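You operate a simulated robot arm through the tools that you are given. There is no shell and no other tool. Be economical: measure what you need, move in short steps, check, and stop when the job is done.

Carry out the task below with a simulated two-armed robot. There is one attempt and no reset: what you move stays moved.

JOB
Switch off and tag the line, then set the left red knob to the same letter as the other.
Fine: tag on the peg below the hasp; grey lever above the knob loose to turn, tight after; leave the other knob and lever.

The check looks at the end state, three seconds after you hand in, the way a careful person would. Anything else that was tipped, shoved, dropped, spilled or broken makes it a failure.

ROBOT AND FRAMES
Two 7-joint arms with two-finger parallel grippers on one trunk, on a base that drives. Base frame: it is fixed to the floor where the robot stands at the start and does not move with it; the origin is under the middle of the robot, x ahead of it, y to its left, z up. Readings come in mm, degrees, newtons and seconds.
The left shoulder is at the start at [50, 161, 1198], the right one opposite. With the tool pointing down near the work surface each hand reaches from about 220 to 680 mm from the robot's upright axis, wherever it stands, measured 20 degrees to its own side. Places, roughly: black button [600, 100, 1000]; blue button [500, 0, 1700]; green button [600, 100, 1000]; left grey lever [500, 100, 1300]; left red button [500, 0, 1800]; left red knob [500, 100, 1200]; main switch [400, 100, 900]; middle red button [500, 0, 1800]; peg below the hasp [400, 100, 700]; right grey lever [600, 100, 1300]; right red button [600, 0, 1800]; right red knob [600, 100, 1200]; selector switch [600, 0, 1700]; slatted apron [500, 500, 800]; stop button [600, 100, 900]; warning tag [-750, 1000, 1000]. Payload 3.43 kg a hand.
Tool frame (each hand has its own): the origin (TCP) lies between the finger pads and is the grasp point; the fingertips stand 30 mm ahead of it; z points along the fingers, y is the line along which they close. The gripper opens to 94 mm. The fingers are 28 mm wide and 10 mm thick; the gripper's body (50 by 96 mm) begins 55 mm behind the TCP.
Orientation is that of the tool frame in the base frame, as a unit quaternion [w, x, y, z]. With the fingers straight down and closing along the base's y, the tool's x points along the base's -x, its y along +y and its z along -z.

CONTROLS
- The arms move only by the tool play_rows. It takes "left_plan", "right_plan" or both (then of equal length, played together; a hand with none holds still); each is a list of rows, each a list of 7 numbers: the shift along the base's x, y, z in mm, then the turn, a rotation vector about the base's x, y, z in degrees, then the gripper command, from -1 (shut) to 1 (fully open), values between in proportion. In form: [[tx, ty, tz, wx, wy, wz, jaw], ...]. A call has 1 to 10 rows; each row is the pose to reach, as a shift and turn from the pose commanded when the call began. Each row takes 0.2 s and may step no farther than 50 mm and 8.6 degrees from the row before; otherwise, or with a gripper value out of range, the whole call is refused. Where a pose cannot be reached the arm comes as near as it can. A force on the tool above 40 N (or 10 N above the force at the start of the call, whichever is more), or a blocked arm, ends the call early, and 0.2 s more pass. Each finger travels about 45 mm/s and halts on what it meets, pressing with about 36 N; the grip force reading is that of the motor and also rises with nothing between the fingers. The clock runs only during rows and for 0.2 s after the last one: add rows that repeat a pose to give the fingers time. It gives the time, the measured TCP pose, the force on the tool (base axes), the opening and the grip force at its end, in the units of the frame above (readings bear some noise), with the torque about the TCP (base axes, N m) and any sound that the robot's microphone picked up.
- Cameras (640 x 400 px; columns grow to the right, rows downward): "scene" is now at [130.9, -9, 1360.2]; the picture's right is [-0.09, -1.00, 0.00], its down [-0.19, 0.02, -0.98] and it looks along [0.98, -0.08, -0.19] (base axes); focal length 214 px, centre (320, 200). "left" rides on the left gripper at [76, -14, -103] in its tool frame; the picture's right is [0.18, 0.98, 0.00], its down [-0.75, 0.14, -0.64] and it looks along [-0.63, 0.12, 0.77] (tool axes); focal length 243 px, centre (320, 200). "right" rides on the right gripper at [76, 14, -102] in its tool frame; the picture's right is [-0.18, 0.98, 0.00], its down [-0.75, -0.14, -0.64] and it looks along [-0.63, -0.12, 0.77] (tool axes); focal length 243 px, centre (320, 200). There is no depth. A picture from a camera that has moved, and an enlarged one, comes with that camera's place and axes in the base frame and with its lens.
- grab_frame(camera): a new picture of that camera. The clock stands still meanwhile.
- raise_lower(by): slides the trunk up (or, below 0, down) by that many mm; the arms and the scene camera ride with it, the base frame stays. It gives what a move gives, with no picture.
- base_move(legs): drives the robot by 1 to 6 legs, each [ahead, left, turn to the left] in mm, mm and degrees, along the robot's own axes; the way and the turn of a leg run together, so that a leg with both is an arc; at most 1500 mm and 180 degrees a leg. The arms and the cameras ride along, it lands a little off, and it stops where it bumps. It gives what a move gives.
- turn_head(pan, tilt): turns the head with the scene camera to pan (to the left, within 80 degrees either way) and tilt (down, from -29 to 69), counted from straight ahead of the robot. It gives what a move gives.
- zoom(camera, box): a new picture of the part [left, top, right, bottom] of that camera's present view, enlarged. The clock stands still meanwhile.
- hand_in(): hands the job in; it is judged then, once.

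Work in short steps. Places have to be worked out from the pictures, the camera data and where the tool is seen: move nearer, look again, correct. Check each grasp and each placing, and mend what went wrong. You have 120 turns and 88 pictures in all, those below and enlarged ones among them. Open the grippers and draw the arms clear of the work before you hand the job in, unless the task says otherwise; then end with one line.

The tools are called by a JSON object that holds its "api" and its "payload". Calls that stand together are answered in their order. play_rows: Moves the arms, as the interface text tells. Its arguments: {"type":"object","properties":{"left_plan":{"type":"array","items":{"type":"array","items":{"type":"number"}}},"right_plan":{"type":"array","items":{"type":"array","items":{"type":"number"}}}},"required":[]} The other tools are called the same way: raise_lower (by) slides the trunk up or down; base_move (legs) drives the base; turn_head (pan, tilt) turns the head that bears the scene camera; grab_frame (camera) takes a picture; zoom (camera, box) takes an enlarged picture of a part of a camera's view; hand_in () hands the job in.

At the start:

```text
t: 0.0
left_tcp_pos: [269.4, 89.6, 1149.8]
left_tcp_rot: [0.001, -0.001, 1.0, -0.001]
left_contact_force: [0.0, 0.2, 0.4]
left_moment: [-0.04, 0.01, 0.02]
left_width: 94.0
left_grasp_force: 0.1
right_tcp_pos: [370.5, -175.9, 999.6]
right_tcp_rot: [0.0, 0.0, 1.0, 0.0]
right_contact_force: [0.6, 0.1, -0.3]
right_moment: [-0.01, -0.05, 0.0]
right_width: 94.0
right_grasp_force: 0.0
trunk travel left (down, up): [-225.0, 42.0]
robot x, y, heading: [0.0, -4.6, -0.1]
head pan, tilt: [-4.9, 10.9]
```

scene: 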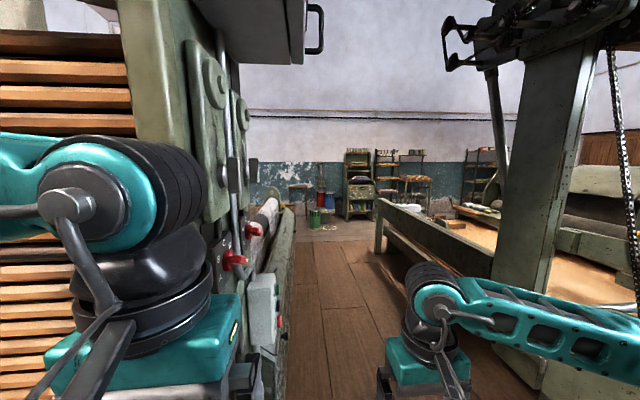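
right: 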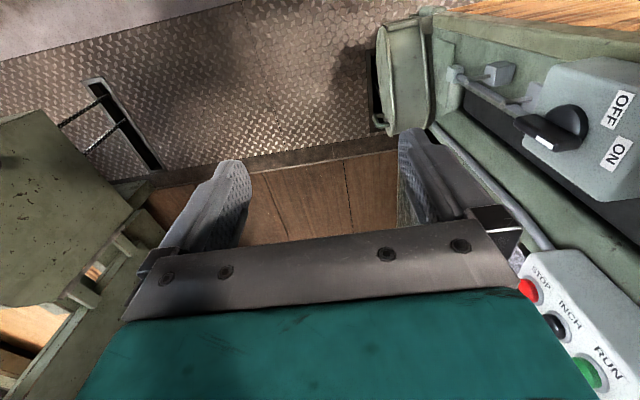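
left: 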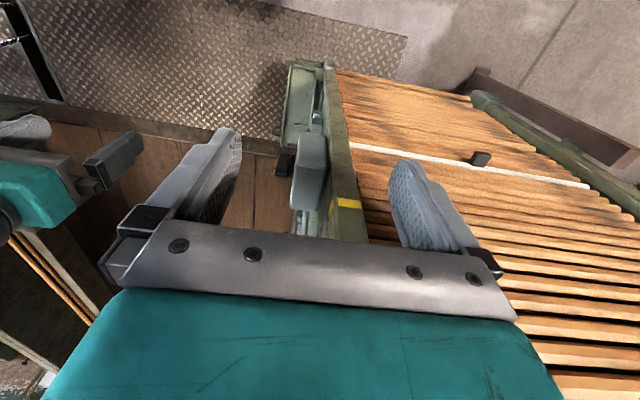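

The panel with the controls appears to face -y beside the robot's left arm. I'll look around first: panel close up, and toward the tag.

{"api": "zoom", "payload": {"camera": "scene", "box": [180, 140, 340, 400]}}

{"api": "turn_head", "payload": {"pan": 80, "tilt": 15}}

{"api": "grab_frame", "payload": {"camera": "scene"}}

```text
1.54 times, centred on (260, 270) of scene
camera zoom: at [130.9, -9.0, 1360.2], right [-0.09, -1.0, 0.0], down [-0.19, 0.02, -0.98], along [0.98, -0.08, -0.19], focal length 330 px, centre (412, 92)
```

zoom: 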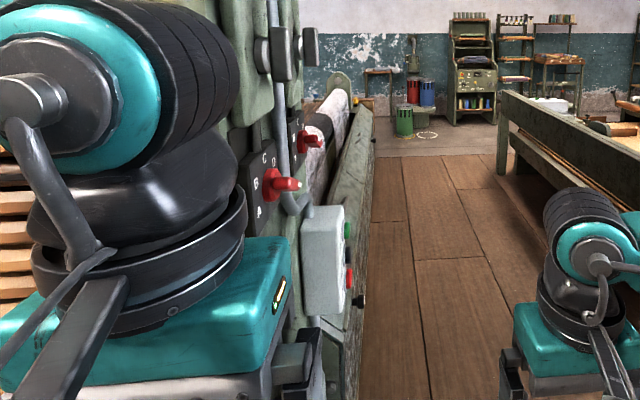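

```text
t: 1.6
left_tcp_pos: [270.5, 89.0, 1149.9]
left_tcp_rot: [0.0, -0.002, 1.0, 0.0]
left_contact_force: [-0.6, 0.5, -0.3]
left_moment: [-0.04, -0.01, -0.04]
left_width: 94.2
left_grasp_force: 0.1
right_tcp_pos: [369.4, -176.0, 1000.6]
right_tcp_rot: [0.0, 0.001, 1.0, 0.0]
right_contact_force: [-0.2, -0.3, 0.3]
right_moment: [0.0, 0.01, -0.01]
right_width: 93.9
right_grasp_force: 0.1
trunk travel left (down, up): [-225.0, 42.0]
robot x, y, heading: [-1.2, -3.4, -0.1]
head pan, tilt: [80.0, 15.0]
```

```text
83 pictures are left
camera scene: at [54.4, 91.0, 1353.6], right [0.98, -0.17, 0.0], down [-0.05, -0.25, -0.97], along [0.17, 0.95, -0.26], focal length 214 px, centre (320, 200)
```

scene: 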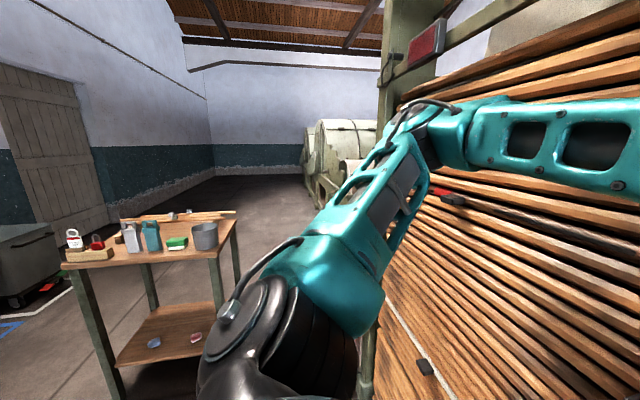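

The tag table is left-behind. I zoom on it.

{"api": "zoom", "payload": {"camera": "scene", "box": [50, 190, 250, 315]}}

```text
3.20 times, centred on (150, 252) of scene
camera zoom: at [54.4, 91.0, 1353.6], right [0.98, -0.17, 0.0], down [-0.05, -0.25, -0.97], along [0.17, 0.95, -0.26], focal length 686 px, centre (864, 32)
```

zoom: 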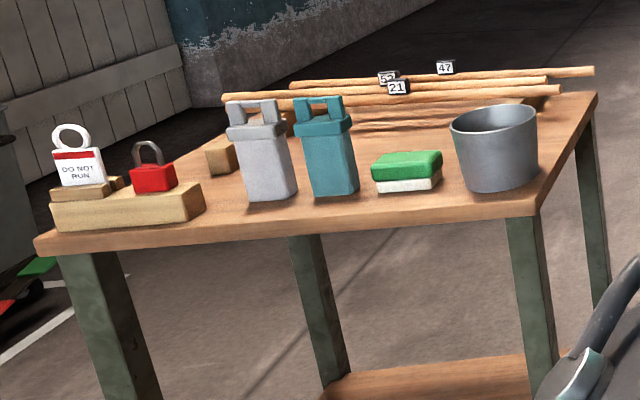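

Tag stands in a wooden block on the table's left end (a red padlock beside it is a distractor). Now I check the aisle to the right and left/behind before driving.

{"api": "turn_head", "payload": {"pan": -60, "tilt": 40}}

{"api": "grab_frame", "payload": {"camera": "scene"}}

{"api": "turn_head", "payload": {"pan": 10, "tilt": 50}}

{"api": "grab_frame", "payload": {"camera": "scene"}}

```text
t: 3.8
left_tcp_pos: [270.1, 89.0, 1151.2]
left_tcp_rot: [0.002, -0.001, 1.0, -0.001]
left_contact_force: [0.0, 0.3, 0.1]
left_moment: [0.0, -0.01, -0.02]
left_width: 93.9
left_grasp_force: 0.1
right_tcp_pos: [370.1, -175.5, 999.9]
right_tcp_rot: [0.0, 0.001, 1.0, 0.0]
right_contact_force: [0.6, 0.0, -0.3]
right_moment: [0.01, 0.0, -0.01]
right_width: 94.0
right_grasp_force: 0.1
trunk travel left (down, up): [-225.0, 42.0]
robot x, y, heading: [1.1, -1.4, -0.1]
head pan, tilt: [-60.0, 40.0]
```

```text
81 pictures are left
camera scene: at [80.7, -74.6, 1314.0], right [-0.87, -0.5, 0.0], down [-0.32, 0.56, -0.77], along [0.38, -0.66, -0.64], focal length 214 px, centre (320, 200)
```

scene: 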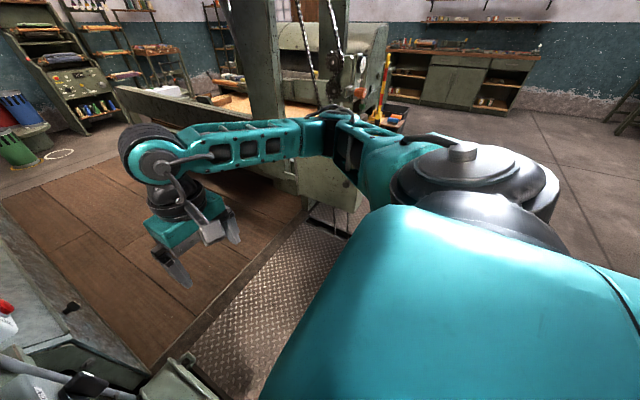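

```text
t: 5.2
left_tcp_pos: [269.0, 89.7, 1150.2]
left_tcp_rot: [0.001, -0.001, 1.0, -0.001]
left_contact_force: [0.4, 0.5, -0.1]
left_moment: [-0.02, 0.0, -0.01]
left_width: 94.1
left_grasp_force: 0.1
right_tcp_pos: [370.6, -175.3, 999.9]
right_tcp_rot: [0.0, 0.001, 1.0, 0.0]
right_contact_force: [-0.5, 0.2, 0.2]
right_moment: [0.02, 0.01, -0.01]
right_width: 94.1
right_grasp_force: 0.0
trunk travel left (down, up): [-225.0, 42.0]
robot x, y, heading: [-0.0, 2.1, 0.3]
head pan, tilt: [10.0, 50.0]
```

```text
80 pictures are left
camera scene: at [113.9, 12.3, 1299.9], right [0.17, -0.98, 0.0], down [-0.75, -0.13, -0.64], along [0.63, 0.11, -0.77], focal length 214 px, centre (320, 200)
```

scene: 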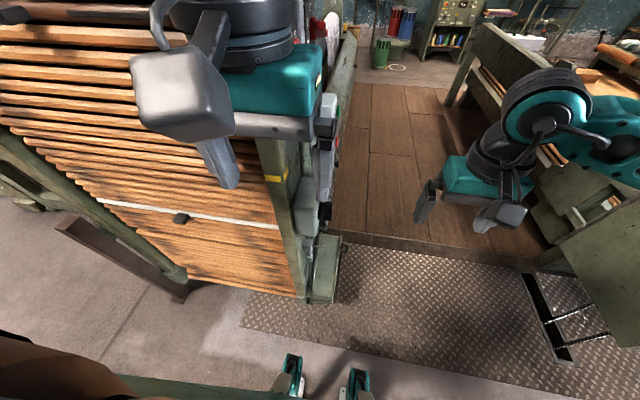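

The aisle is wide (right machine ~y -1300; raised planks start about x 890). I drive right 450 mm to see the panel frontally.

{"api": "base_move", "payload": {"legs": [[0, -500, 0], [150, 0, 45]]}}

{"api": "turn_head", "payload": {"pan": 15, "tilt": 25}}

{"api": "grab_frame", "payload": {"camera": "scene"}}

```text
t: 12.2
left_tcp_pos: [264.2, -192.6, 1150.4]
left_tcp_rot: [0.001, -0.386, 0.922, -0.001]
left_contact_force: [0.0, 0.6, 0.5]
left_moment: [0.0, 0.01, 0.02]
left_width: 94.0
left_grasp_force: 0.0
right_tcp_pos: [523.9, -306.3, 999.0]
right_tcp_rot: [0.0, -0.385, 0.923, -0.001]
right_contact_force: [0.1, 0.6, 0.3]
right_moment: [0.02, 0.01, -0.06]
right_width: 94.3
right_grasp_force: 0.0
trunk travel left (down, up): [-225.0, 42.0]
robot x, y, heading: [136.0, -447.7, 45.4]
head pan, tilt: [10.0, 50.0]
```

```text
t: 13.1
left_tcp_pos: [265.6, -192.4, 1150.5]
left_tcp_rot: [0.0, -0.386, 0.922, 0.0]
left_contact_force: [0.0, 0.1, 0.6]
left_moment: [0.0, -0.02, 0.01]
left_width: 94.0
left_grasp_force: 0.0
right_tcp_pos: [524.0, -307.6, 999.9]
right_tcp_rot: [-0.001, -0.386, 0.923, -0.001]
right_contact_force: [-0.4, 0.7, 0.3]
right_moment: [0.0, -0.01, 0.02]
right_width: 93.9
right_grasp_force: 0.0
trunk travel left (down, up): [-225.0, 42.0]
robot x, y, heading: [138.7, -447.1, 45.2]
head pan, tilt: [15.0, 25.0]
```

```text
79 pictures are left
camera scene: at [210.8, -340.1, 1337.3], right [0.87, -0.49, 0.0], down [-0.21, -0.37, -0.91], along [0.45, 0.79, -0.42], focal length 214 px, centre (320, 200)
```

scene: 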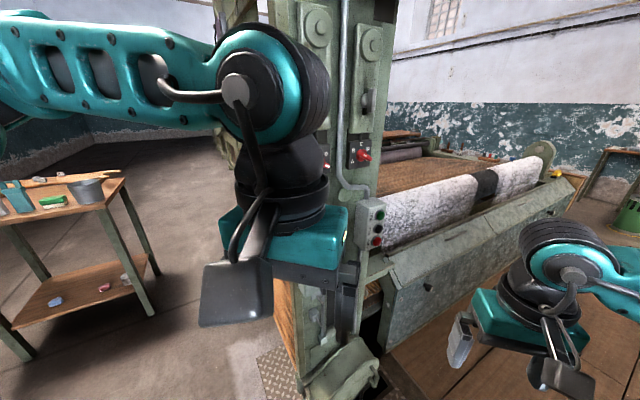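

I drive to about (450, -480) facing the panel (+y).

{"api": "base_move", "payload": {"legs": [[190, -260, 0], [0, 0, 45]]}}

{"api": "turn_head", "payload": {"pan": 0, "tilt": 25}}

{"api": "grab_frame", "payload": {"camera": "scene"}}

```text
t: 18.1
left_tcp_pos: [360.8, -226.5, 1150.3]
left_tcp_rot: [-0.001, 0.714, -0.701, -0.001]
left_contact_force: [-0.3, 0.2, 0.1]
left_moment: [0.0, 0.02, -0.01]
left_width: 94.1
left_grasp_force: 0.0
right_tcp_pos: [623.3, -120.2, 1000.3]
right_tcp_rot: [0.0, 0.712, -0.702, 0.0]
right_contact_force: [-0.8, -0.1, 0.3]
right_moment: [-0.03, -0.03, 0.01]
right_width: 94.0
right_grasp_force: 0.0
trunk travel left (down, up): [-225.0, 42.0]
robot x, y, heading: [453.5, -494.5, 90.9]
head pan, tilt: [15.0, 25.0]
```

```text
t: 18.8
left_tcp_pos: [360.7, -225.7, 1149.6]
left_tcp_rot: [0.0, 0.713, -0.701, 0.0]
left_contact_force: [-0.4, -0.1, 0.0]
left_moment: [0.01, 0.01, -0.01]
left_width: 94.2
left_grasp_force: 0.0
right_tcp_pos: [623.4, -120.7, 999.9]
right_tcp_rot: [0.0, 0.712, -0.702, 0.0]
right_contact_force: [0.0, -0.3, -0.2]
right_moment: [0.03, -0.03, -0.03]
right_width: 94.1
right_grasp_force: 0.1
trunk travel left (down, up): [-225.0, 42.0]
robot x, y, heading: [451.5, -494.8, 90.9]
head pan, tilt: [0.0, 25.0]
```

```text
78 pictures are left
camera scene: at [450.1, -362.6, 1337.3], right [1.0, 0.02, 0.0], down [0.01, -0.42, -0.91], along [-0.01, 0.91, -0.42], focal length 214 px, centre (320, 200)
```

scene: 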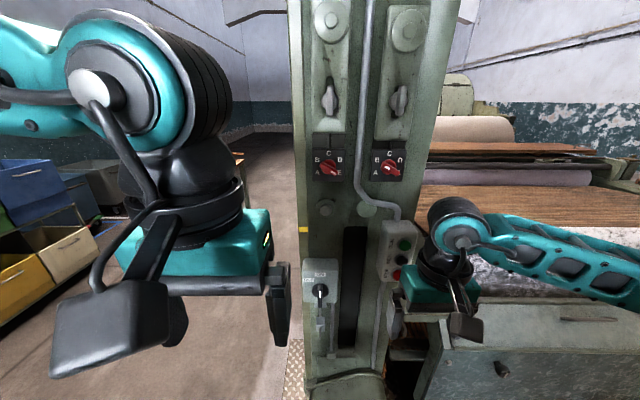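

Good frontal view. Zooming on the knobs/levers and on the main switch and peg.

{"api": "zoom", "payload": {"camera": "scene", "box": [290, 60, 430, 220]}}

{"api": "zoom", "payload": {"camera": "scene", "box": [280, 230, 440, 400]}}

```text
2.50 times, centred on (360, 140) of scene
camera zoom: at [450.1, -362.6, 1337.3], right [1.0, 0.02, 0.0], down [0.01, -0.42, -0.91], along [-0.01, 0.91, -0.42], focal length 536 px, centre (220, 350)
```

zoom: 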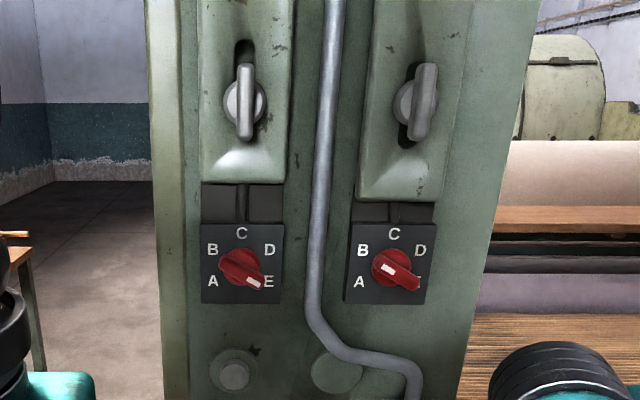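

```text
2.35 times, centred on (360, 315) of scene
camera zoom: at [450.1, -362.6, 1337.3], right [1.0, 0.02, 0.0], down [0.01, -0.42, -0.91], along [-0.01, 0.91, -0.42], focal length 505 px, centre (226, -71)
```

zoom: 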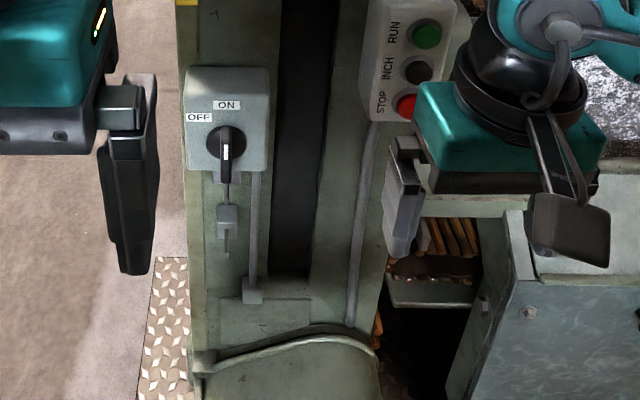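

Everything can be reached from here. Right knob's letter needs a closer look, and so does the hasp. I rotate the left hand to point its fingers at the panel (+y), staying back.

{"api": "play_rows", "payload": {"left_plan": [[0, 0, 0, 8.5, 0, 0, 1], [0, 0, 0, 17, 0, 0, 1], [0, 0, 0, 25.5, 0, 0, 1], [0, 0, 0, 34, 0, 0, 1], [0, 0, 0, 42.5, 0, 0, 1], [0, 0, 0, 51, 0, 0, 1], [0, 0, 0, 59.5, 0, 0, 1], [0, 0, 0, 68, 0, 0, 1], [0, 0, 0, 76.5, 0, 0, 1], [0, 0, 0, 85, 0, 0, 1]]}}

{"api": "grab_frame", "payload": {"camera": "left"}}

```text
t: 21.1
left_tcp_pos: [425.7, -171.6, 1170.1]
left_tcp_rot: [-0.487, 0.592, -0.433, -0.474]
left_contact_force: [0.5, -0.1, 0.4]
left_moment: [0.01, 0.03, 0.01]
left_width: 94.0
left_grasp_force: 0.1
left hand out of reach, approached as far as the arm can: row 4, 5, 6, 7, 8, 9, 10
right_tcp_pos: [624.6, -120.2, 999.4]
right_tcp_rot: [0.001, 0.712, -0.702, 0.0]
right_contact_force: [0.3, -0.2, 0.1]
right_moment: [-0.03, -0.02, 0.0]
right_width: 93.7
right_grasp_force: 0.1
trunk travel left (down, up): [-225.0, 42.0]
robot x, y, heading: [451.6, -496.6, 90.8]
head pan, tilt: [0.0, 25.0]
stopped in row 10 (left hand): the arm was blocked; the commanded pose is now the measured one
```

```text
75 pictures are left
camera left: at [464.9, -275.2, 1103.8], right [-0.93, -0.16, -0.35], down [-0.18, -0.62, 0.77], along [-0.33, 0.77, 0.54], focal length 243 px, centre (320, 200)
```

left: 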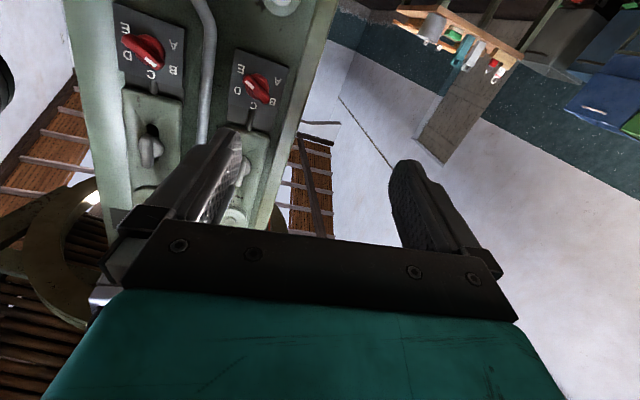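

Hand now points nearly at the panel. Zoom the hand view on both knobs to read letters.

{"api": "zoom", "payload": {"camera": "left", "box": [90, 0, 310, 180]}}

```text
2.22 times, centred on (200, 90) of left
camera zoom: at [464.9, -275.2, 1103.8], right [-0.93, -0.16, -0.35], down [-0.18, -0.62, 0.77], along [-0.33, 0.77, 0.54], focal length 539 px, centre (587, 444)
```

zoom: 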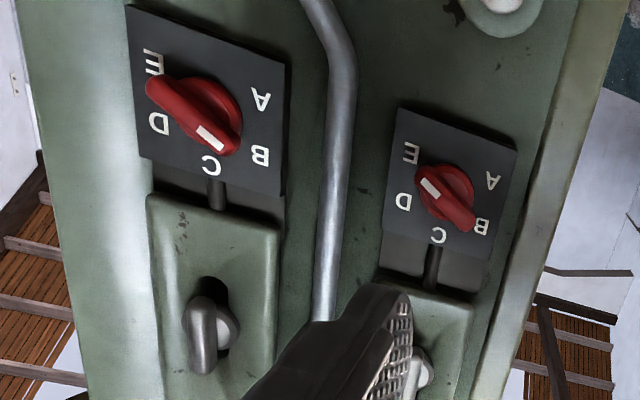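

Left knob reads E, right knob reads B; knob centre ≈ (463, 110, 1202). First the main switch: move the left hand down in front of it, straightening it.

{"api": "play_rows", "payload": {"left_plan": [[3, 20, -35, 1, 2.5, -2, 1], [6, 40, -70, 2, 5, -4.2, 1], [10, 60, -105, 3, 7.5, -6.3, 1], [14, 75, -140, 3.7, 9.9, -8.4, 1], [18, 85, -180, 3.7, 9.9, -8.4, 1], [20, 90, -220, 3.7, 9.9, -8.4, 1], [22, 90, -265, 3.7, 9.9, -8.4, 1], [22, 90, -310, 3.7, 9.9, -8.4, 1]]}}

{"api": "grab_frame", "payload": {"camera": "left"}}

{"api": "grab_frame", "payload": {"camera": "scene"}}

```text
t: 22.9
left_tcp_pos: [475.8, -85.2, 925.1]
left_tcp_rot: [0.498, -0.502, 0.502, 0.497]
left_contact_force: [-0.2, -0.3, 0.0]
left_moment: [-0.01, 0.04, 0.02]
left_width: 94.2
left_grasp_force: 0.1
left hand out of reach, approached as far as the arm can: row 6, 7, 8
right_tcp_pos: [623.9, -120.3, 1001.8]
right_tcp_rot: [0.0, 0.712, -0.702, 0.0]
right_contact_force: [-0.6, 0.3, -0.5]
right_moment: [0.0, -0.01, 0.02]
right_width: 94.0
right_grasp_force: 0.2
trunk travel left (down, up): [-225.0, 42.0]
robot x, y, heading: [453.7, -494.0, 91.0]
head pan, tilt: [0.0, 25.0]
```

```text
73 pictures are left
camera left: at [488.4, -188.1, 849.6], right [-0.98, 0.0, -0.18], down [-0.14, -0.64, 0.76], along [-0.12, 0.77, 0.63], focal length 243 px, centre (320, 200)
```

left: 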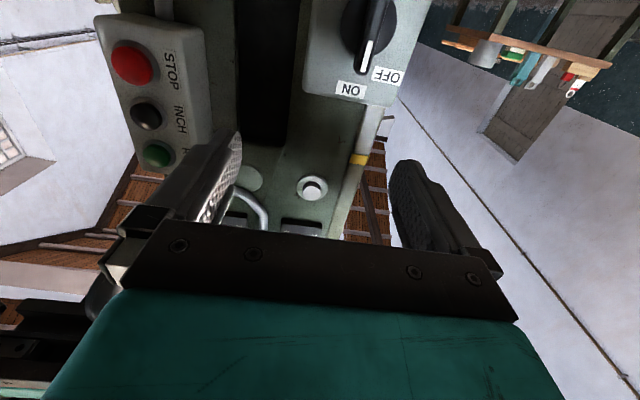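

```text
72 pictures are left
camera scene: at [449.9, -362.6, 1337.3], right [1.0, 0.02, 0.0], down [0.01, -0.42, -0.91], along [-0.01, 0.91, -0.42], focal length 214 px, centre (320, 200)
```

scene: 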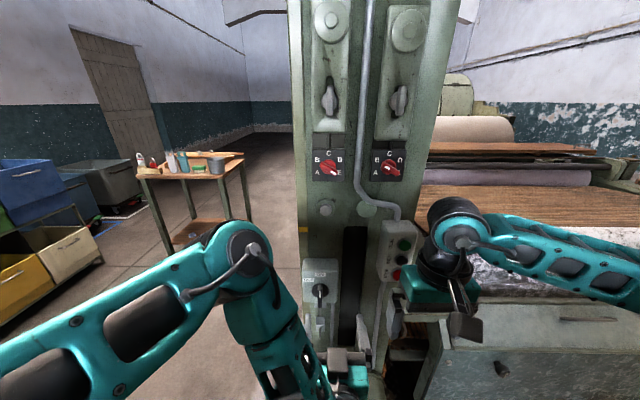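

The left hand can't get lower comfortably at this trunk height. Handle triangulates to ≈ (447, 56, 866). I pull the right hand back and lower the trunk.

{"api": "play_rows", "payload": {"right_plan": [[10, -35, 25, 0, 0, 0, 1], [20, -70, 50, 0, 0, 0, 1], [30, -100, 80, 0, 0, 0, 1], [40, -120, 110, 0, 0, 0, 1]]}}

{"api": "raise_lower", "payload": {"by": -180}}

{"api": "play_rows", "payload": {"left_plan": [[-8, 0, 10, 0, 0, 0, 1], [-16, 0, 20, 0, 0, 0, 1], [-24, 0, 20, 0, 0, 0, 1], [-29, 0, 20, 0, 0, 0, 1]]}}

{"api": "grab_frame", "payload": {"camera": "left"}}

```text
t: 23.9
left_tcp_pos: [476.2, -85.0, 926.3]
left_tcp_rot: [-0.499, 0.502, -0.501, -0.498]
left_contact_force: [0.4, 0.8, -0.3]
left_moment: [0.0, 0.0, 0.01]
left_width: 94.1
left_grasp_force: 0.0
right_tcp_pos: [663.4, -240.9, 1113.1]
right_tcp_rot: [0.0, 0.712, -0.702, 0.001]
right_contact_force: [-0.6, -0.2, 0.3]
right_moment: [-0.03, 0.0, 0.01]
right_width: 93.9
right_grasp_force: 0.0
trunk travel left (down, up): [-225.0, 42.0]
robot x, y, heading: [453.5, -490.9, 90.7]
head pan, tilt: [0.0, 25.0]
```

```text
t: 25.9
left_tcp_pos: [475.1, -86.0, 746.3]
left_tcp_rot: [-0.498, 0.502, -0.501, -0.498]
left_contact_force: [-0.7, -0.2, 0.0]
left_moment: [0.06, 0.03, -0.03]
left_width: 93.8
left_grasp_force: 0.2
right_tcp_pos: [663.2, -239.7, 932.1]
right_tcp_rot: [0.0, 0.712, -0.702, 0.0]
right_contact_force: [0.0, -0.4, -0.1]
right_moment: [-0.02, 0.02, 0.03]
right_width: 94.0
right_grasp_force: 0.0
trunk travel left (down, up): [-45.0, 222.0]
robot x, y, heading: [451.2, -489.5, 90.7]
head pan, tilt: [0.0, 25.0]
```

```text
t: 26.9
left_tcp_pos: [450.3, -78.5, 767.7]
left_tcp_rot: [-0.498, 0.502, -0.502, -0.497]
left_contact_force: [-0.3, -0.7, -1.0]
left_moment: [0.01, 0.01, -0.03]
left_width: 94.0
left_grasp_force: 0.1
left hand out of reach, approached as far as the arm can: row 3, 4
right_tcp_pos: [663.4, -240.3, 931.6]
right_tcp_rot: [0.0, 0.713, -0.702, 0.001]
right_contact_force: [0.1, -0.4, -0.2]
right_moment: [0.02, -0.01, 0.01]
right_width: 94.2
right_grasp_force: 0.1
trunk travel left (down, up): [-45.0, 222.0]
robot x, y, heading: [454.0, -495.4, 90.7]
head pan, tilt: [0.0, 25.0]
```

```text
71 pictures are left
camera left: at [463.0, -181.7, 693.1], right [-0.98, 0.0, -0.19], down [-0.14, -0.63, 0.76], along [-0.12, 0.77, 0.62], focal length 243 px, centre (320, 200)
```

left: 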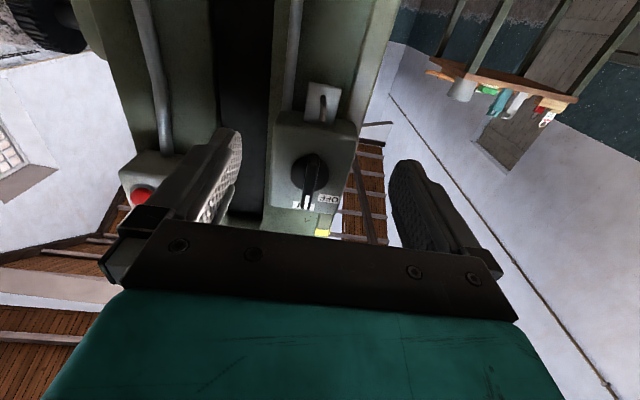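

Zoom on the switch/hasp region.

{"api": "zoom", "payload": {"camera": "left", "box": [240, 0, 400, 240]}}

```text
1.67 times, centred on (320, 120) of left
camera zoom: at [463.0, -181.7, 693.1], right [-0.98, 0.0, -0.19], down [-0.14, -0.63, 0.76], along [-0.12, 0.77, 0.62], focal length 404 px, centre (320, 333)
```

zoom: 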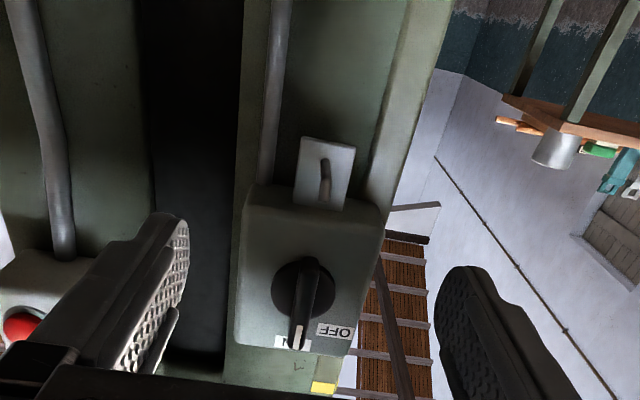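

Handle near (447, 58, 860). I approach to y=15 at its height and look.

{"api": "play_rows", "payload": {"left_plan": [[0, 20, 25, 0, 0, 0, 1], [-1, 40, 50, 0, 0, 0, 1], [-2, 60, 75, 0, 0, 0, 0.6], [-3, 80, 92, 0, 0, 0, 0.4], [-3, 92, 92, 0, 0, 0, 0.3], [-3, 92, 92, 0, 0, 0, 0.3]]}}

{"api": "grab_frame", "payload": {"camera": "left"}}

{"api": "turn_head", "payload": {"pan": 0, "tilt": 35}}

{"api": "zoom", "payload": {"camera": "scene", "box": [240, 100, 400, 300]}}

```text
t: 28.3
left_tcp_pos: [447.3, 16.2, 860.2]
left_tcp_rot: [-0.498, 0.503, -0.501, -0.498]
left_contact_force: [0.3, -0.2, 0.0]
left_moment: [-0.01, 0.02, 0.01]
left_width: 60.8
left_grasp_force: 0.1
right_tcp_pos: [664.1, -240.6, 933.6]
right_tcp_rot: [0.0, 0.712, -0.702, 0.0]
right_contact_force: [0.0, -0.2, -0.3]
right_moment: [0.01, -0.02, 0.0]
right_width: 94.1
right_grasp_force: 0.1
trunk travel left (down, up): [-45.0, 222.0]
robot x, y, heading: [453.8, -496.3, 91.0]
head pan, tilt: [0.0, 25.0]
```

```text
69 pictures are left
camera left: at [460.7, -87.4, 784.4], right [-0.98, 0.0, -0.19], down [-0.14, -0.64, 0.76], along [-0.12, 0.77, 0.63], focal length 243 px, centre (320, 200)
```

left: 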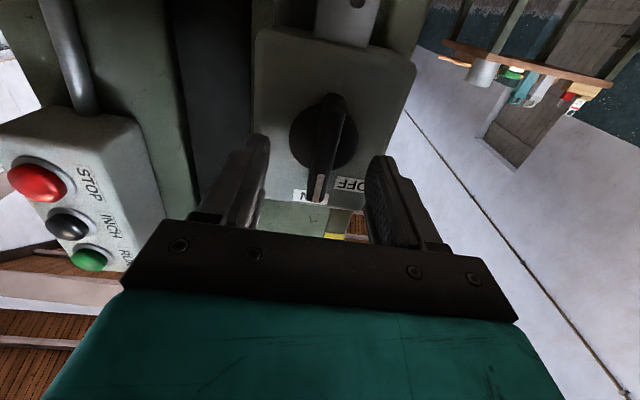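

```text
t: 29.0
left_tcp_pos: [447.7, 15.0, 860.9]
left_tcp_rot: [-0.499, 0.502, -0.501, -0.498]
left_contact_force: [-0.2, -0.8, -0.5]
left_moment: [0.0, 0.01, -0.03]
left_width: 61.0
left_grasp_force: 0.0
right_tcp_pos: [663.4, -240.3, 932.1]
right_tcp_rot: [0.0, 0.713, -0.702, 0.0]
right_contact_force: [0.1, 0.7, 0.8]
right_moment: [0.0, 0.03, 0.0]
right_width: 94.0
right_grasp_force: 0.0
trunk travel left (down, up): [-45.0, 222.0]
robot x, y, heading: [453.8, -493.8, 91.0]
head pan, tilt: [0.0, 35.0]
```

```text
2.00 times, centred on (320, 200) of scene
camera zoom: at [450.3, -366.7, 1141.6], right [1.0, 0.02, 0.0], down [0.01, -0.57, -0.82], along [-0.01, 0.82, -0.57], focal length 429 px, centre (320, 200)
```

zoom: 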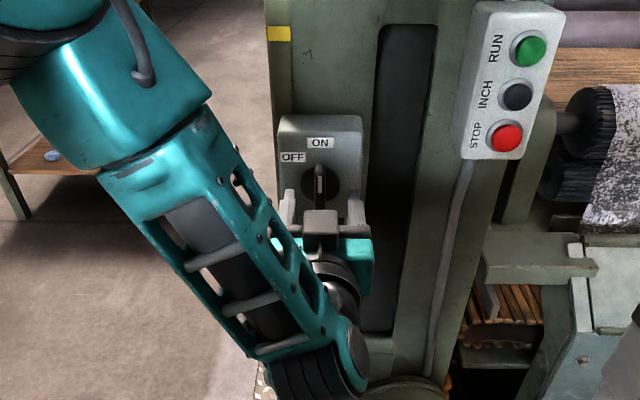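

Handle spans z 825–898 at x≈446, front face y≈52. Advance to y=44 so that tips straddle it, watching force.

{"api": "play_rows", "payload": {"left_plan": [[-1, 10, 0, 0, 0, 0, 0.2], [-1, 20, 0, 0, 0, 0, 0.1], [-1, 29, 0, 0, 0, 0, 0.0]]}}

{"api": "grab_frame", "payload": {"camera": "left"}}

```text
t: 29.8
left_tcp_pos: [446.7, 44.1, 860.3]
left_tcp_rot: [-0.498, 0.503, -0.5, -0.499]
left_contact_force: [-3.2, 1.1, -2.0]
left_moment: [0.05, -0.01, 0.05]
left_width: 48.1
left_grasp_force: 1.2
right_tcp_pos: [662.8, -239.3, 933.2]
right_tcp_rot: [0.0, 0.712, -0.702, 0.0]
right_contact_force: [0.2, 0.3, -0.2]
right_moment: [0.02, 0.01, -0.02]
right_width: 93.9
right_grasp_force: 0.0
trunk travel left (down, up): [-45.0, 222.0]
robot x, y, heading: [454.1, -492.6, 90.8]
head pan, tilt: [0.0, 35.0]
```

```text
67 pictures are left
camera left: at [458.9, -59.2, 784.4], right [-0.98, 0.0, -0.19], down [-0.14, -0.64, 0.76], along [-0.12, 0.77, 0.63], focal length 243 px, centre (320, 200)
```

left: 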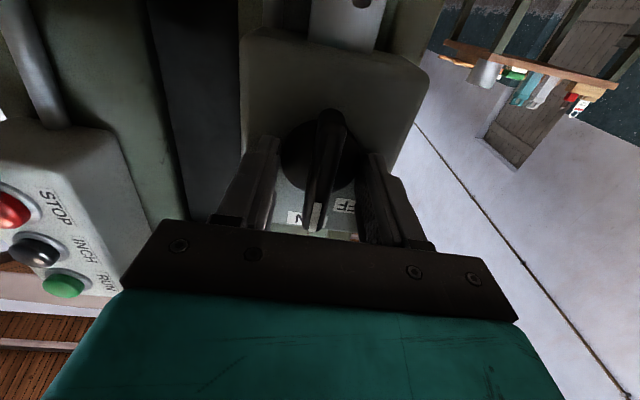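

The handle is between the fingers. Close the grip.

{"api": "play_rows", "payload": {"left_plan": [[0, 0, 0, 0, 0, 0, -1], [0, 0, 0, 0, 0, 0, -1], [0, 0, 0, 0, 0, 0, -1], [0, 0, 0, 0, 0, 0, -1]]}}

```text
t: 30.8
left_tcp_pos: [445.8, 43.9, 861.2]
left_tcp_rot: [-0.499, 0.502, -0.5, -0.499]
left_contact_force: [-8.0, 3.1, 0.6]
left_moment: [0.27, 0.02, 0.29]
left_width: 47.8
left_grasp_force: 44.9
right_tcp_pos: [663.6, -240.4, 932.4]
right_tcp_rot: [0.0, 0.712, -0.702, 0.0]
right_contact_force: [-0.1, -0.2, -0.2]
right_moment: [-0.03, -0.03, 0.04]
right_width: 94.1
right_grasp_force: 0.1
trunk travel left (down, up): [-45.0, 222.0]
robot x, y, heading: [458.2, -496.2, 91.0]
head pan, tilt: [0.0, 35.0]
```

I gripped the 48 mm round dial rather than the handle bar. Open, retreat 14 mm, and re-close on the bar.

{"api": "play_rows", "payload": {"left_plan": [[0, 0, 0, 0, 0, 0, 0.2], [0, 0, 0, 0, 0, 0, 0.2], [0, -7, 0, 0, 0, 0, 0.2], [0, -13, 0, 0, 0, 0, 0.0], [0, -13, 0, 0, 0, 0, -1], [0, -13, 0, 0, 0, 0, -1], [0, -13, 0, 0, 0, 0, -1], [0, -13, 0, 0, 0, 0, -1], [0, -13, 0, 0, 0, 0, -1], [0, -13, 0, 0, 0, 0, -1]]}}

{"api": "grab_frame", "payload": {"camera": "left"}}

```text
t: 33.0
left_tcp_pos: [446.6, 30.8, 860.4]
left_tcp_rot: [-0.498, 0.503, -0.5, -0.499]
left_contact_force: [-10.8, -3.5, 0.7]
left_moment: [0.01, 0.01, -0.19]
left_width: 12.7
left_grasp_force: 45.1
right_tcp_pos: [660.9, -239.7, 931.5]
right_tcp_rot: [0.0, 0.713, -0.702, 0.0]
right_contact_force: [-0.3, -0.3, 0.6]
right_moment: [-0.02, -0.01, 0.0]
right_width: 93.9
right_grasp_force: 0.1
trunk travel left (down, up): [-45.0, 222.0]
robot x, y, heading: [453.5, -492.0, 91.0]
head pan, tilt: [0.0, 35.0]
```

```text
66 pictures are left
camera left: at [458.7, -73.1, 784.1], right [-0.98, 0.0, -0.19], down [-0.14, -0.64, 0.76], along [-0.12, 0.77, 0.63], focal length 243 px, centre (320, 200)
```

left: 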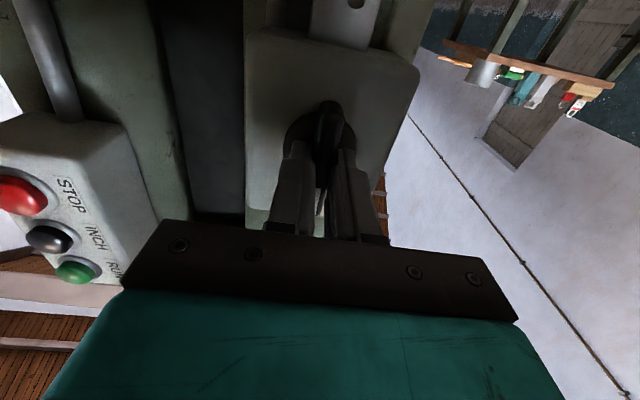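

Bar gripped (12.7 mm). Turn counter-clockwise as seen (mark from ON toward OFF), 80° first.

{"api": "play_rows", "payload": {"left_plan": [[-2, 0, 0, 0, -8, 0, -1], [-2, 0, 0, 0, -16, 0, -1], [-2, 0, 0, 0, -24, 0, -1], [-2, 0, 0, 0, -32, 0, -1], [-2, 0, 0, 0, -40, 0, -1], [-2, 0, 0, 0, -48, 0, -1], [-2, 0, 0, 0, -56, 0, -1], [-2, 0, 0, 0, -64, 0, -1], [-2, 0, 0, 0, -72, 0, -1], [-2, 0, 0, 0, -80, 0, -1]]}}

{"api": "grab_frame", "payload": {"camera": "left"}}

```text
t: 35.2
left_tcp_pos: [444.8, 29.3, 860.6]
left_tcp_rot: [-0.703, 0.705, -0.064, -0.058]
left_contact_force: [-2.8, -6.9, -5.2]
left_moment: [-0.1, -0.07, -1.29]
left_width: 12.5
left_grasp_force: 45.3
right_tcp_pos: [662.6, -239.7, 932.5]
right_tcp_rot: [0.0, 0.712, -0.702, 0.0]
right_contact_force: [1.0, 0.4, 0.0]
right_moment: [-0.02, -0.04, -0.01]
right_width: 94.0
right_grasp_force: 0.0
trunk travel left (down, up): [-45.0, 222.0]
robot x, y, heading: [453.0, -494.6, 90.8]
head pan, tilt: [0.0, 35.0]
```

```text
65 pictures are left
camera left: at [519.4, -73.3, 860.1], right [0.01, 0.0, -1.0], down [-0.77, -0.64, -0.01], along [-0.64, 0.77, -0.01], focal length 243 px, centre (320, 200)
```

left: 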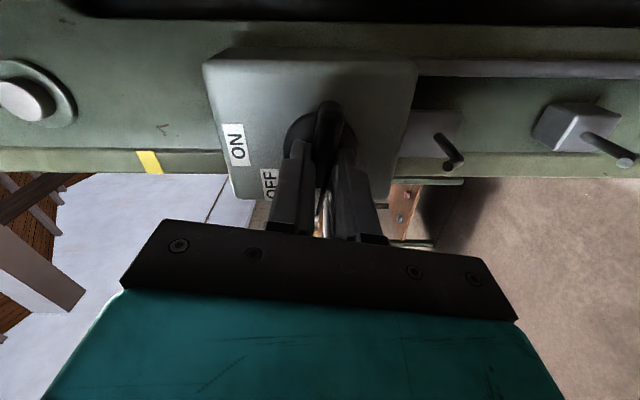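

The turn is unresisted so far. Continue to 92° feeling for a stop, then release to look.

{"api": "play_rows", "payload": {"left_plan": [[0, 0, 0, 0, -4, 0, -1], [0, 0, 0, 0, -8, 0, -1], [0, 0, 0, 0, -12, 0, -1]]}}

{"api": "zoom", "payload": {"camera": "left", "box": [180, 40, 640, 240]}}

```text
t: 36.0
left_tcp_pos: [444.0, 29.3, 859.4]
left_tcp_rot: [-0.706, 0.708, 0.01, 0.015]
left_contact_force: [0.6, -6.3, -9.5]
left_moment: [-0.01, 1.48, -0.23]
left_width: 13.3
left_grasp_force: 45.0
right_tcp_pos: [663.9, -239.1, 932.0]
right_tcp_rot: [0.0, 0.712, -0.702, 0.0]
right_contact_force: [0.6, 0.7, -0.3]
right_moment: [0.01, -0.02, 0.01]
right_width: 93.9
right_grasp_force: 0.0
trunk travel left (down, up): [-45.0, 222.0]
robot x, y, heading: [454.4, -495.6, 91.1]
head pan, tilt: [0.0, 35.0]
```

```text
1.39 times, centred on (410, 140) of left
camera zoom: at [517.7, -73.1, 875.5], right [0.22, 0.0, -0.98], down [-0.75, -0.64, -0.16], along [-0.62, 0.77, -0.14], focal length 338 px, centre (195, 284)
```

zoom: 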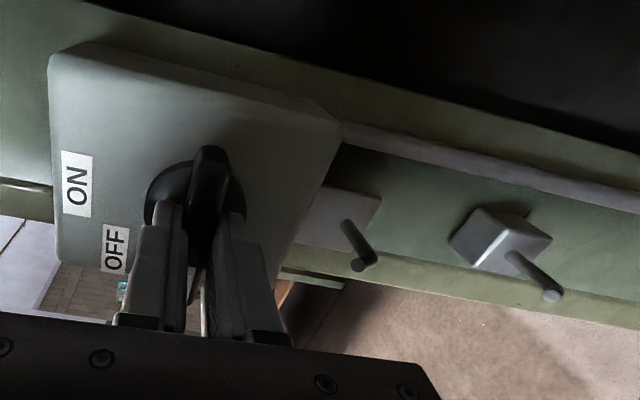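

Torque rose at 90°, the stop. Release, back off, and look.

{"api": "play_rows", "payload": {"left_plan": [[0, 0, 0, 0, 2, 0, -0.5], [0, 0, 0, 0, 2, 0, 0.2], [0, 0, 0, 0, 2, 0, 0.2], [0, -20, 0, 0, 2, 0, 0.2], [0, -50, 0, 0, 2, 0, 0.2], [0, -80, -10, 0, 2, 0, 0.2]]}}

{"api": "grab_frame", "payload": {"camera": "left"}}

```text
t: 37.4
left_tcp_pos: [443.6, -48.1, 850.8]
left_tcp_rot: [0.707, -0.707, 0.002, -0.003]
left_contact_force: [0.8, 0.3, -0.4]
left_moment: [-0.03, -0.01, -0.04]
left_width: 56.3
left_grasp_force: 0.0
right_tcp_pos: [663.6, -239.2, 931.8]
right_tcp_rot: [0.0, 0.712, -0.702, 0.0]
right_contact_force: [0.5, -0.5, -0.3]
right_moment: [0.03, 0.02, 0.03]
right_width: 93.9
right_grasp_force: 0.0
trunk travel left (down, up): [-45.0, 222.0]
robot x, y, heading: [454.5, -493.9, 90.9]
head pan, tilt: [0.0, 35.0]
```

```text
63 pictures are left
camera left: at [517.9, -151.8, 864.9], right [0.19, 0.0, -0.98], down [-0.76, -0.64, -0.14], along [-0.63, 0.77, -0.12], focal length 243 px, centre (320, 200)
```

left: 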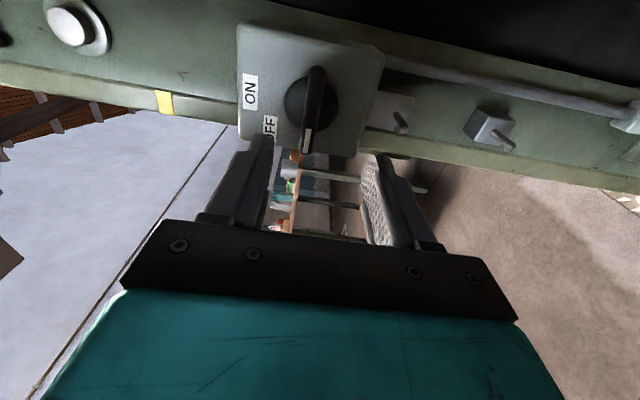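

Switch is off (mark at left, against the stop). Peg runs from about (444, 97, 661) to tip (442, 64, 660). For the tag I'd like the camera above the hand, so I test rolling the wrist another 90° in free space, backing off slightly.

{"api": "play_rows", "payload": {"left_plan": [[-10, -10, 10, 0, -8.5, 0, 0.2], [-20, -20, 20, 0, -17, 0, 0.2], [-30, -20, 30, 0, -25.5, 0, 0.2], [-40, -20, 40, 0, -34, 0, 0.2], [-40, -20, 50, 0, -42.5, 0, 0.2], [-40, -20, 60, 0, -51, 0, 0.2], [-40, -20, 70, 0, -59.5, 0, 0.2], [-40, -20, 70, 0, -68, 0, 0.2], [-40, -20, 70, 0, -76.5, 0, 0.2], [-40, -20, 70, 0, -85, 0, 0.2]]}}

{"api": "turn_head", "payload": {"pan": 60, "tilt": 30}}

{"api": "grab_frame", "payload": {"camera": "scene"}}

```text
t: 39.6
left_tcp_pos: [404.0, -69.4, 919.7]
left_tcp_rot: [0.522, -0.519, -0.476, -0.481]
left_contact_force: [0.3, -0.5, 0.0]
left_moment: [0.02, 0.03, 0.04]
left_width: 56.2
left_grasp_force: 0.1
right_tcp_pos: [662.4, -240.3, 933.2]
right_tcp_rot: [0.0, 0.712, -0.702, 0.0]
right_contact_force: [1.1, -0.2, 0.3]
right_moment: [0.0, 0.01, 0.01]
right_width: 94.1
right_grasp_force: 0.1
trunk travel left (down, up): [-45.0, 222.0]
robot x, y, heading: [454.0, -493.2, 90.9]
head pan, tilt: [0.0, 35.0]
```

```text
t: 40.9
left_tcp_pos: [404.6, -69.6, 920.4]
left_tcp_rot: [0.523, -0.519, -0.476, -0.48]
left_contact_force: [-0.5, 0.4, 0.3]
left_moment: [-0.01, 0.02, -0.01]
left_width: 56.5
left_grasp_force: 0.1
right_tcp_pos: [662.9, -240.4, 932.8]
right_tcp_rot: [0.0, 0.712, -0.702, 0.001]
right_contact_force: [-0.3, -0.4, -0.2]
right_moment: [-0.03, 0.04, -0.02]
right_width: 94.1
right_grasp_force: 0.0
trunk travel left (down, up): [-45.0, 222.0]
robot x, y, heading: [452.7, -491.0, 90.6]
head pan, tilt: [60.0, 30.0]
```

```text
62 pictures are left
camera scene: at [372.7, -410.7, 1149.4], right [0.49, 0.87, 0.0], down [0.44, -0.24, -0.87], along [-0.76, 0.42, -0.5], focal length 214 px, centre (320, 200)
```

scene: 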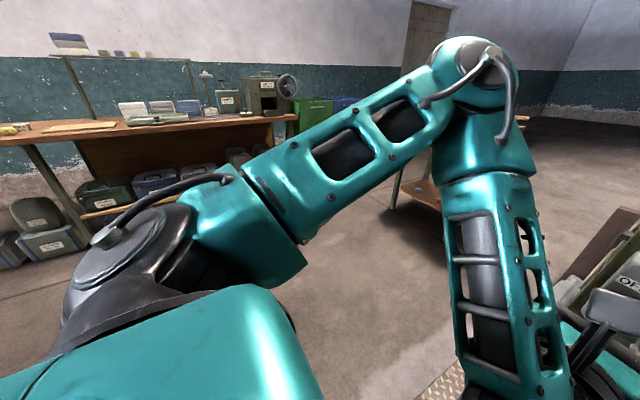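

Roll works and the floor is clear. Drive left 1000 mm then forward 500 mm, and look at the table.

{"api": "base_move", "payload": {"legs": [[0, 1000, 0], [600, 0, 0]]}}

{"api": "turn_head", "payload": {"pan": 0, "tilt": 20}}

{"api": "grab_frame", "payload": {"camera": "scene"}}

{"api": "grab_frame", "payload": {"camera": "left"}}

```text
t: 53.0
left_tcp_pos: [-600.1, 512.7, 920.9]
left_tcp_rot: [0.522, -0.52, -0.476, -0.481]
left_contact_force: [0.1, 0.3, 0.0]
left_moment: [0.0, -0.06, 0.03]
left_width: 56.3
left_grasp_force: 0.1
right_tcp_pos: [-342.7, 341.7, 932.5]
right_tcp_rot: [0.0, 0.711, -0.703, 0.0]
right_contact_force: [0.4, 0.2, -0.6]
right_moment: [-0.01, 0.03, -0.02]
right_width: 93.9
right_grasp_force: 0.0
trunk travel left (down, up): [-45.0, 222.0]
robot x, y, heading: [-551.8, 89.6, 90.7]
head pan, tilt: [60.0, 30.0]
```

```text
t: 54.3
left_tcp_pos: [-600.3, 513.0, 919.0]
left_tcp_rot: [0.521, -0.52, -0.475, -0.482]
left_contact_force: [0.0, 0.4, -0.2]
left_moment: [0.01, 0.01, 0.0]
left_width: 56.6
left_grasp_force: 0.1
right_tcp_pos: [-343.5, 342.8, 932.2]
right_tcp_rot: [0.0, 0.711, -0.703, 0.0]
right_contact_force: [-0.8, 0.1, 0.6]
right_moment: [0.02, -0.01, 0.02]
right_width: 94.3
right_grasp_force: 0.1
trunk travel left (down, up): [-45.0, 222.0]
robot x, y, heading: [-550.3, 90.0, 90.5]
head pan, tilt: [0.0, 20.0]
```

```text
61 pictures are left
camera scene: at [-555.6, 220.9, 1165.4], right [1.0, 0.01, 0.0], down [0.0, -0.34, -0.94], along [-0.01, 0.94, -0.34], focal length 214 px, centre (320, 200)
```

scene: 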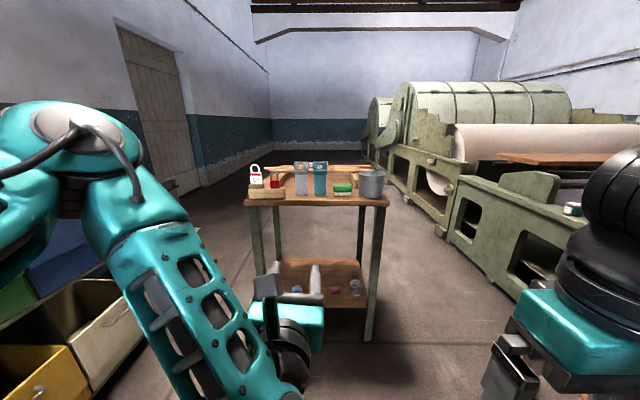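

```text
60 pictures are left
camera left: at [-610.3, 410.0, 995.4], right [1.0, 0.0, 0.1], down [0.07, -0.64, -0.77], along [0.07, 0.77, -0.63], focal length 243 px, centre (320, 200)
```

left: 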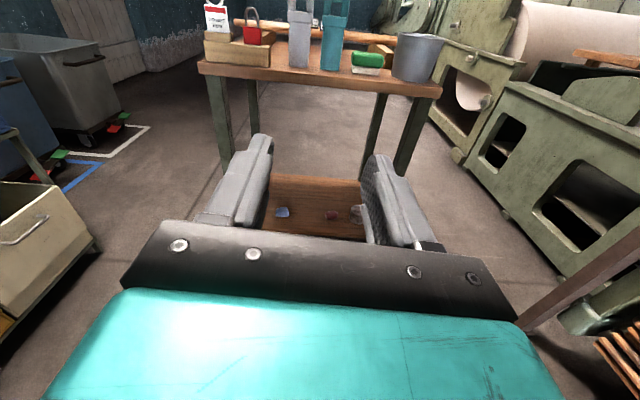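

Tag triangulates to about (-835, 1090, 940), table edge y≈1010. Raise the trunk 80 mm and move left 170, forward 380.

{"api": "raise_lower", "payload": {"by": 80}}

{"api": "base_move", "payload": {"legs": [[0, 180, 0], [380, 0, 0]]}}

{"api": "grab_frame", "payload": {"camera": "scene"}}

{"api": "grab_frame", "payload": {"camera": "left"}}

```text
t: 55.5
left_tcp_pos: [-599.8, 511.9, 999.3]
left_tcp_rot: [0.522, -0.52, -0.476, -0.48]
left_contact_force: [-0.3, 0.2, 0.4]
left_moment: [0.0, -0.02, -0.04]
left_width: 56.5
left_grasp_force: 0.2
right_tcp_pos: [-343.6, 341.7, 1011.7]
right_tcp_rot: [0.0, 0.711, -0.703, 0.0]
right_contact_force: [-0.4, -0.2, -0.7]
right_moment: [-0.02, 0.05, -0.01]
right_width: 93.9
right_grasp_force: 0.0
trunk travel left (down, up): [-125.0, 142.0]
robot x, y, heading: [-550.5, 86.0, 90.9]
head pan, tilt: [0.0, 20.0]
```

```text
t: 59.7
left_tcp_pos: [-788.2, 895.6, 999.0]
left_tcp_rot: [0.523, -0.519, -0.477, -0.479]
left_contact_force: [-0.3, 0.9, 0.2]
left_moment: [-0.03, 0.01, -0.01]
left_width: 56.1
left_grasp_force: 0.1
right_tcp_pos: [-527.3, 725.1, 1011.8]
right_tcp_rot: [0.0, 0.715, -0.699, 0.0]
right_contact_force: [-0.6, -0.1, -0.3]
right_moment: [0.0, -0.02, -0.01]
right_width: 93.8
right_grasp_force: 0.1
trunk travel left (down, up): [-125.0, 142.0]
robot x, y, heading: [-736.5, 468.8, 91.3]
head pan, tilt: [0.0, 20.0]
```

```text
59 pictures are left
camera scene: at [-740.1, 602.8, 1245.4], right [1.0, 0.02, 0.0], down [0.01, -0.34, -0.94], along [-0.02, 0.94, -0.34], focal length 214 px, centre (320, 200)
```

scene: 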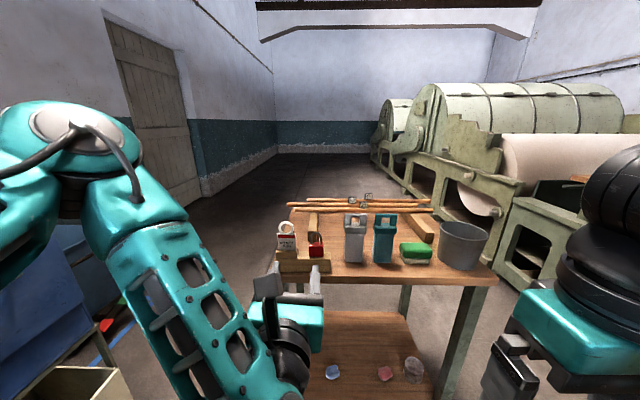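

```text
58 pictures are left
camera left: at [-796.6, 791.4, 1075.3], right [1.0, 0.0, 0.1], down [0.08, -0.64, -0.77], along [0.06, 0.77, -0.63], focal length 243 px, centre (320, 200)
```

left: 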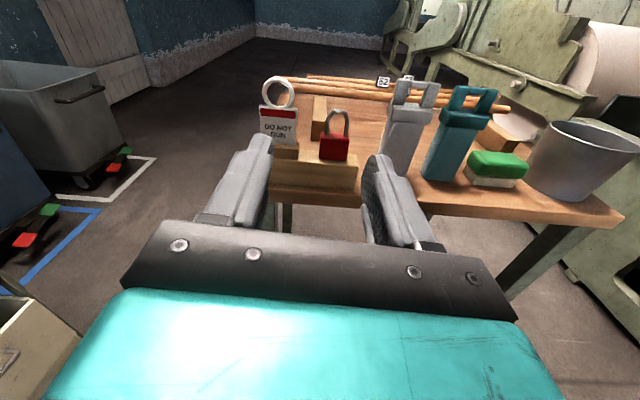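

Tag board centre ≈ (-838, 1088, 950), ring centre ≈ z 989, board ~46 mm wide. Align the hand in front of it at y≈1010, opening ~64 mm.

{"api": "play_rows", "payload": {"left_plan": [[-17, 20, -15, 0, -1.6, 0, 0.35], [-34, 40, -30, 0, -3.3, 0, 0.35], [-50, 70, -45, 0, -4.9, 0, 0.35], [-50, 100, -45, 0, -4.9, 0, 0.35], [-50, 115, -45, 0, -4.9, 0, 0.35]]}}

{"api": "grab_frame", "payload": {"camera": "left"}}

{"api": "zoom", "payload": {"camera": "scene", "box": [240, 190, 400, 290]}}

```text
t: 60.9
left_tcp_pos: [-804.1, 998.8, 975.7]
left_tcp_rot: [0.505, -0.496, -0.505, -0.495]
left_contact_force: [-0.1, -0.4, -0.3]
left_moment: [0.0, 0.01, 0.03]
left_width: 63.5
left_grasp_force: 0.0
left hand out of reach, approached as far as the arm can: row 3, 4, 5
right_tcp_pos: [-528.5, 726.8, 1012.5]
right_tcp_rot: [0.0, 0.714, -0.7, 0.0]
right_contact_force: [0.6, 0.4, -0.7]
right_moment: [-0.04, 0.0, 0.01]
right_width: 94.1
right_grasp_force: 0.0
trunk travel left (down, up): [-125.0, 142.0]
robot x, y, heading: [-735.1, 470.9, 91.1]
head pan, tilt: [0.0, 20.0]
```

```text
57 pictures are left
camera left: at [-818.8, 895.8, 1050.3], right [0.98, 0.02, 0.18], down [0.15, -0.64, -0.75], along [0.11, 0.77, -0.63], focal length 243 px, centre (320, 200)
```

left: 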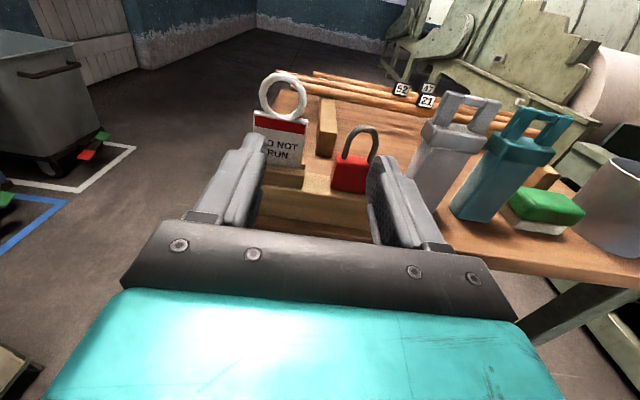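

```text
4.00 times, centred on (320, 240) of scene
camera zoom: at [-740.2, 602.9, 1245.4], right [1.0, 0.02, 0.0], down [0.01, -0.34, -0.94], along [-0.02, 0.94, -0.34], focal length 858 px, centre (320, 40)
```

zoom: 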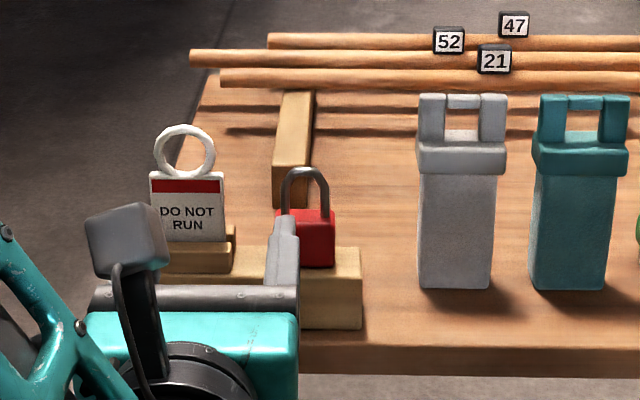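

Arm is near a limit there; shift the base left 60 mm after retreating slightly.

{"api": "play_rows", "payload": {"left_plan": [[0, -30, 10, 0, 0, 0, 0.35]]}}

{"api": "base_move", "payload": {"legs": [[0, 70, -1]]}}

```text
t: 61.3
left_tcp_pos: [-802.8, 968.0, 983.7]
left_tcp_rot: [0.503, -0.497, -0.5, -0.5]
left_contact_force: [0.2, 0.2, -0.6]
left_moment: [-0.01, -0.03, -0.01]
left_width: 63.2
left_grasp_force: 0.0
right_tcp_pos: [-528.2, 725.8, 1013.2]
right_tcp_rot: [0.0, 0.714, -0.7, 0.001]
right_contact_force: [0.4, 0.1, -0.7]
right_moment: [0.01, -0.03, 0.02]
right_width: 94.2
right_grasp_force: 0.1
trunk travel left (down, up): [-125.0, 142.0]
robot x, y, heading: [-735.6, 471.4, 91.1]
head pan, tilt: [0.0, 20.0]
```

```text
t: 62.5
left_tcp_pos: [-865.0, 968.3, 983.9]
left_tcp_rot: [-0.499, 0.501, 0.496, 0.504]
left_contact_force: [-0.3, 0.3, 0.1]
left_moment: [-0.02, 0.02, -0.02]
left_width: 63.2
left_grasp_force: 0.1
right_tcp_pos: [-593.6, 720.7, 1012.5]
right_tcp_rot: [0.0, 0.709, -0.705, 0.001]
right_contact_force: [-0.1, 0.4, -0.1]
right_moment: [0.0, -0.03, -0.01]
right_width: 93.6
right_grasp_force: 0.0
trunk travel left (down, up): [-125.0, 142.0]
robot x, y, heading: [-803.2, 471.2, 90.3]
head pan, tilt: [0.0, 20.0]
```

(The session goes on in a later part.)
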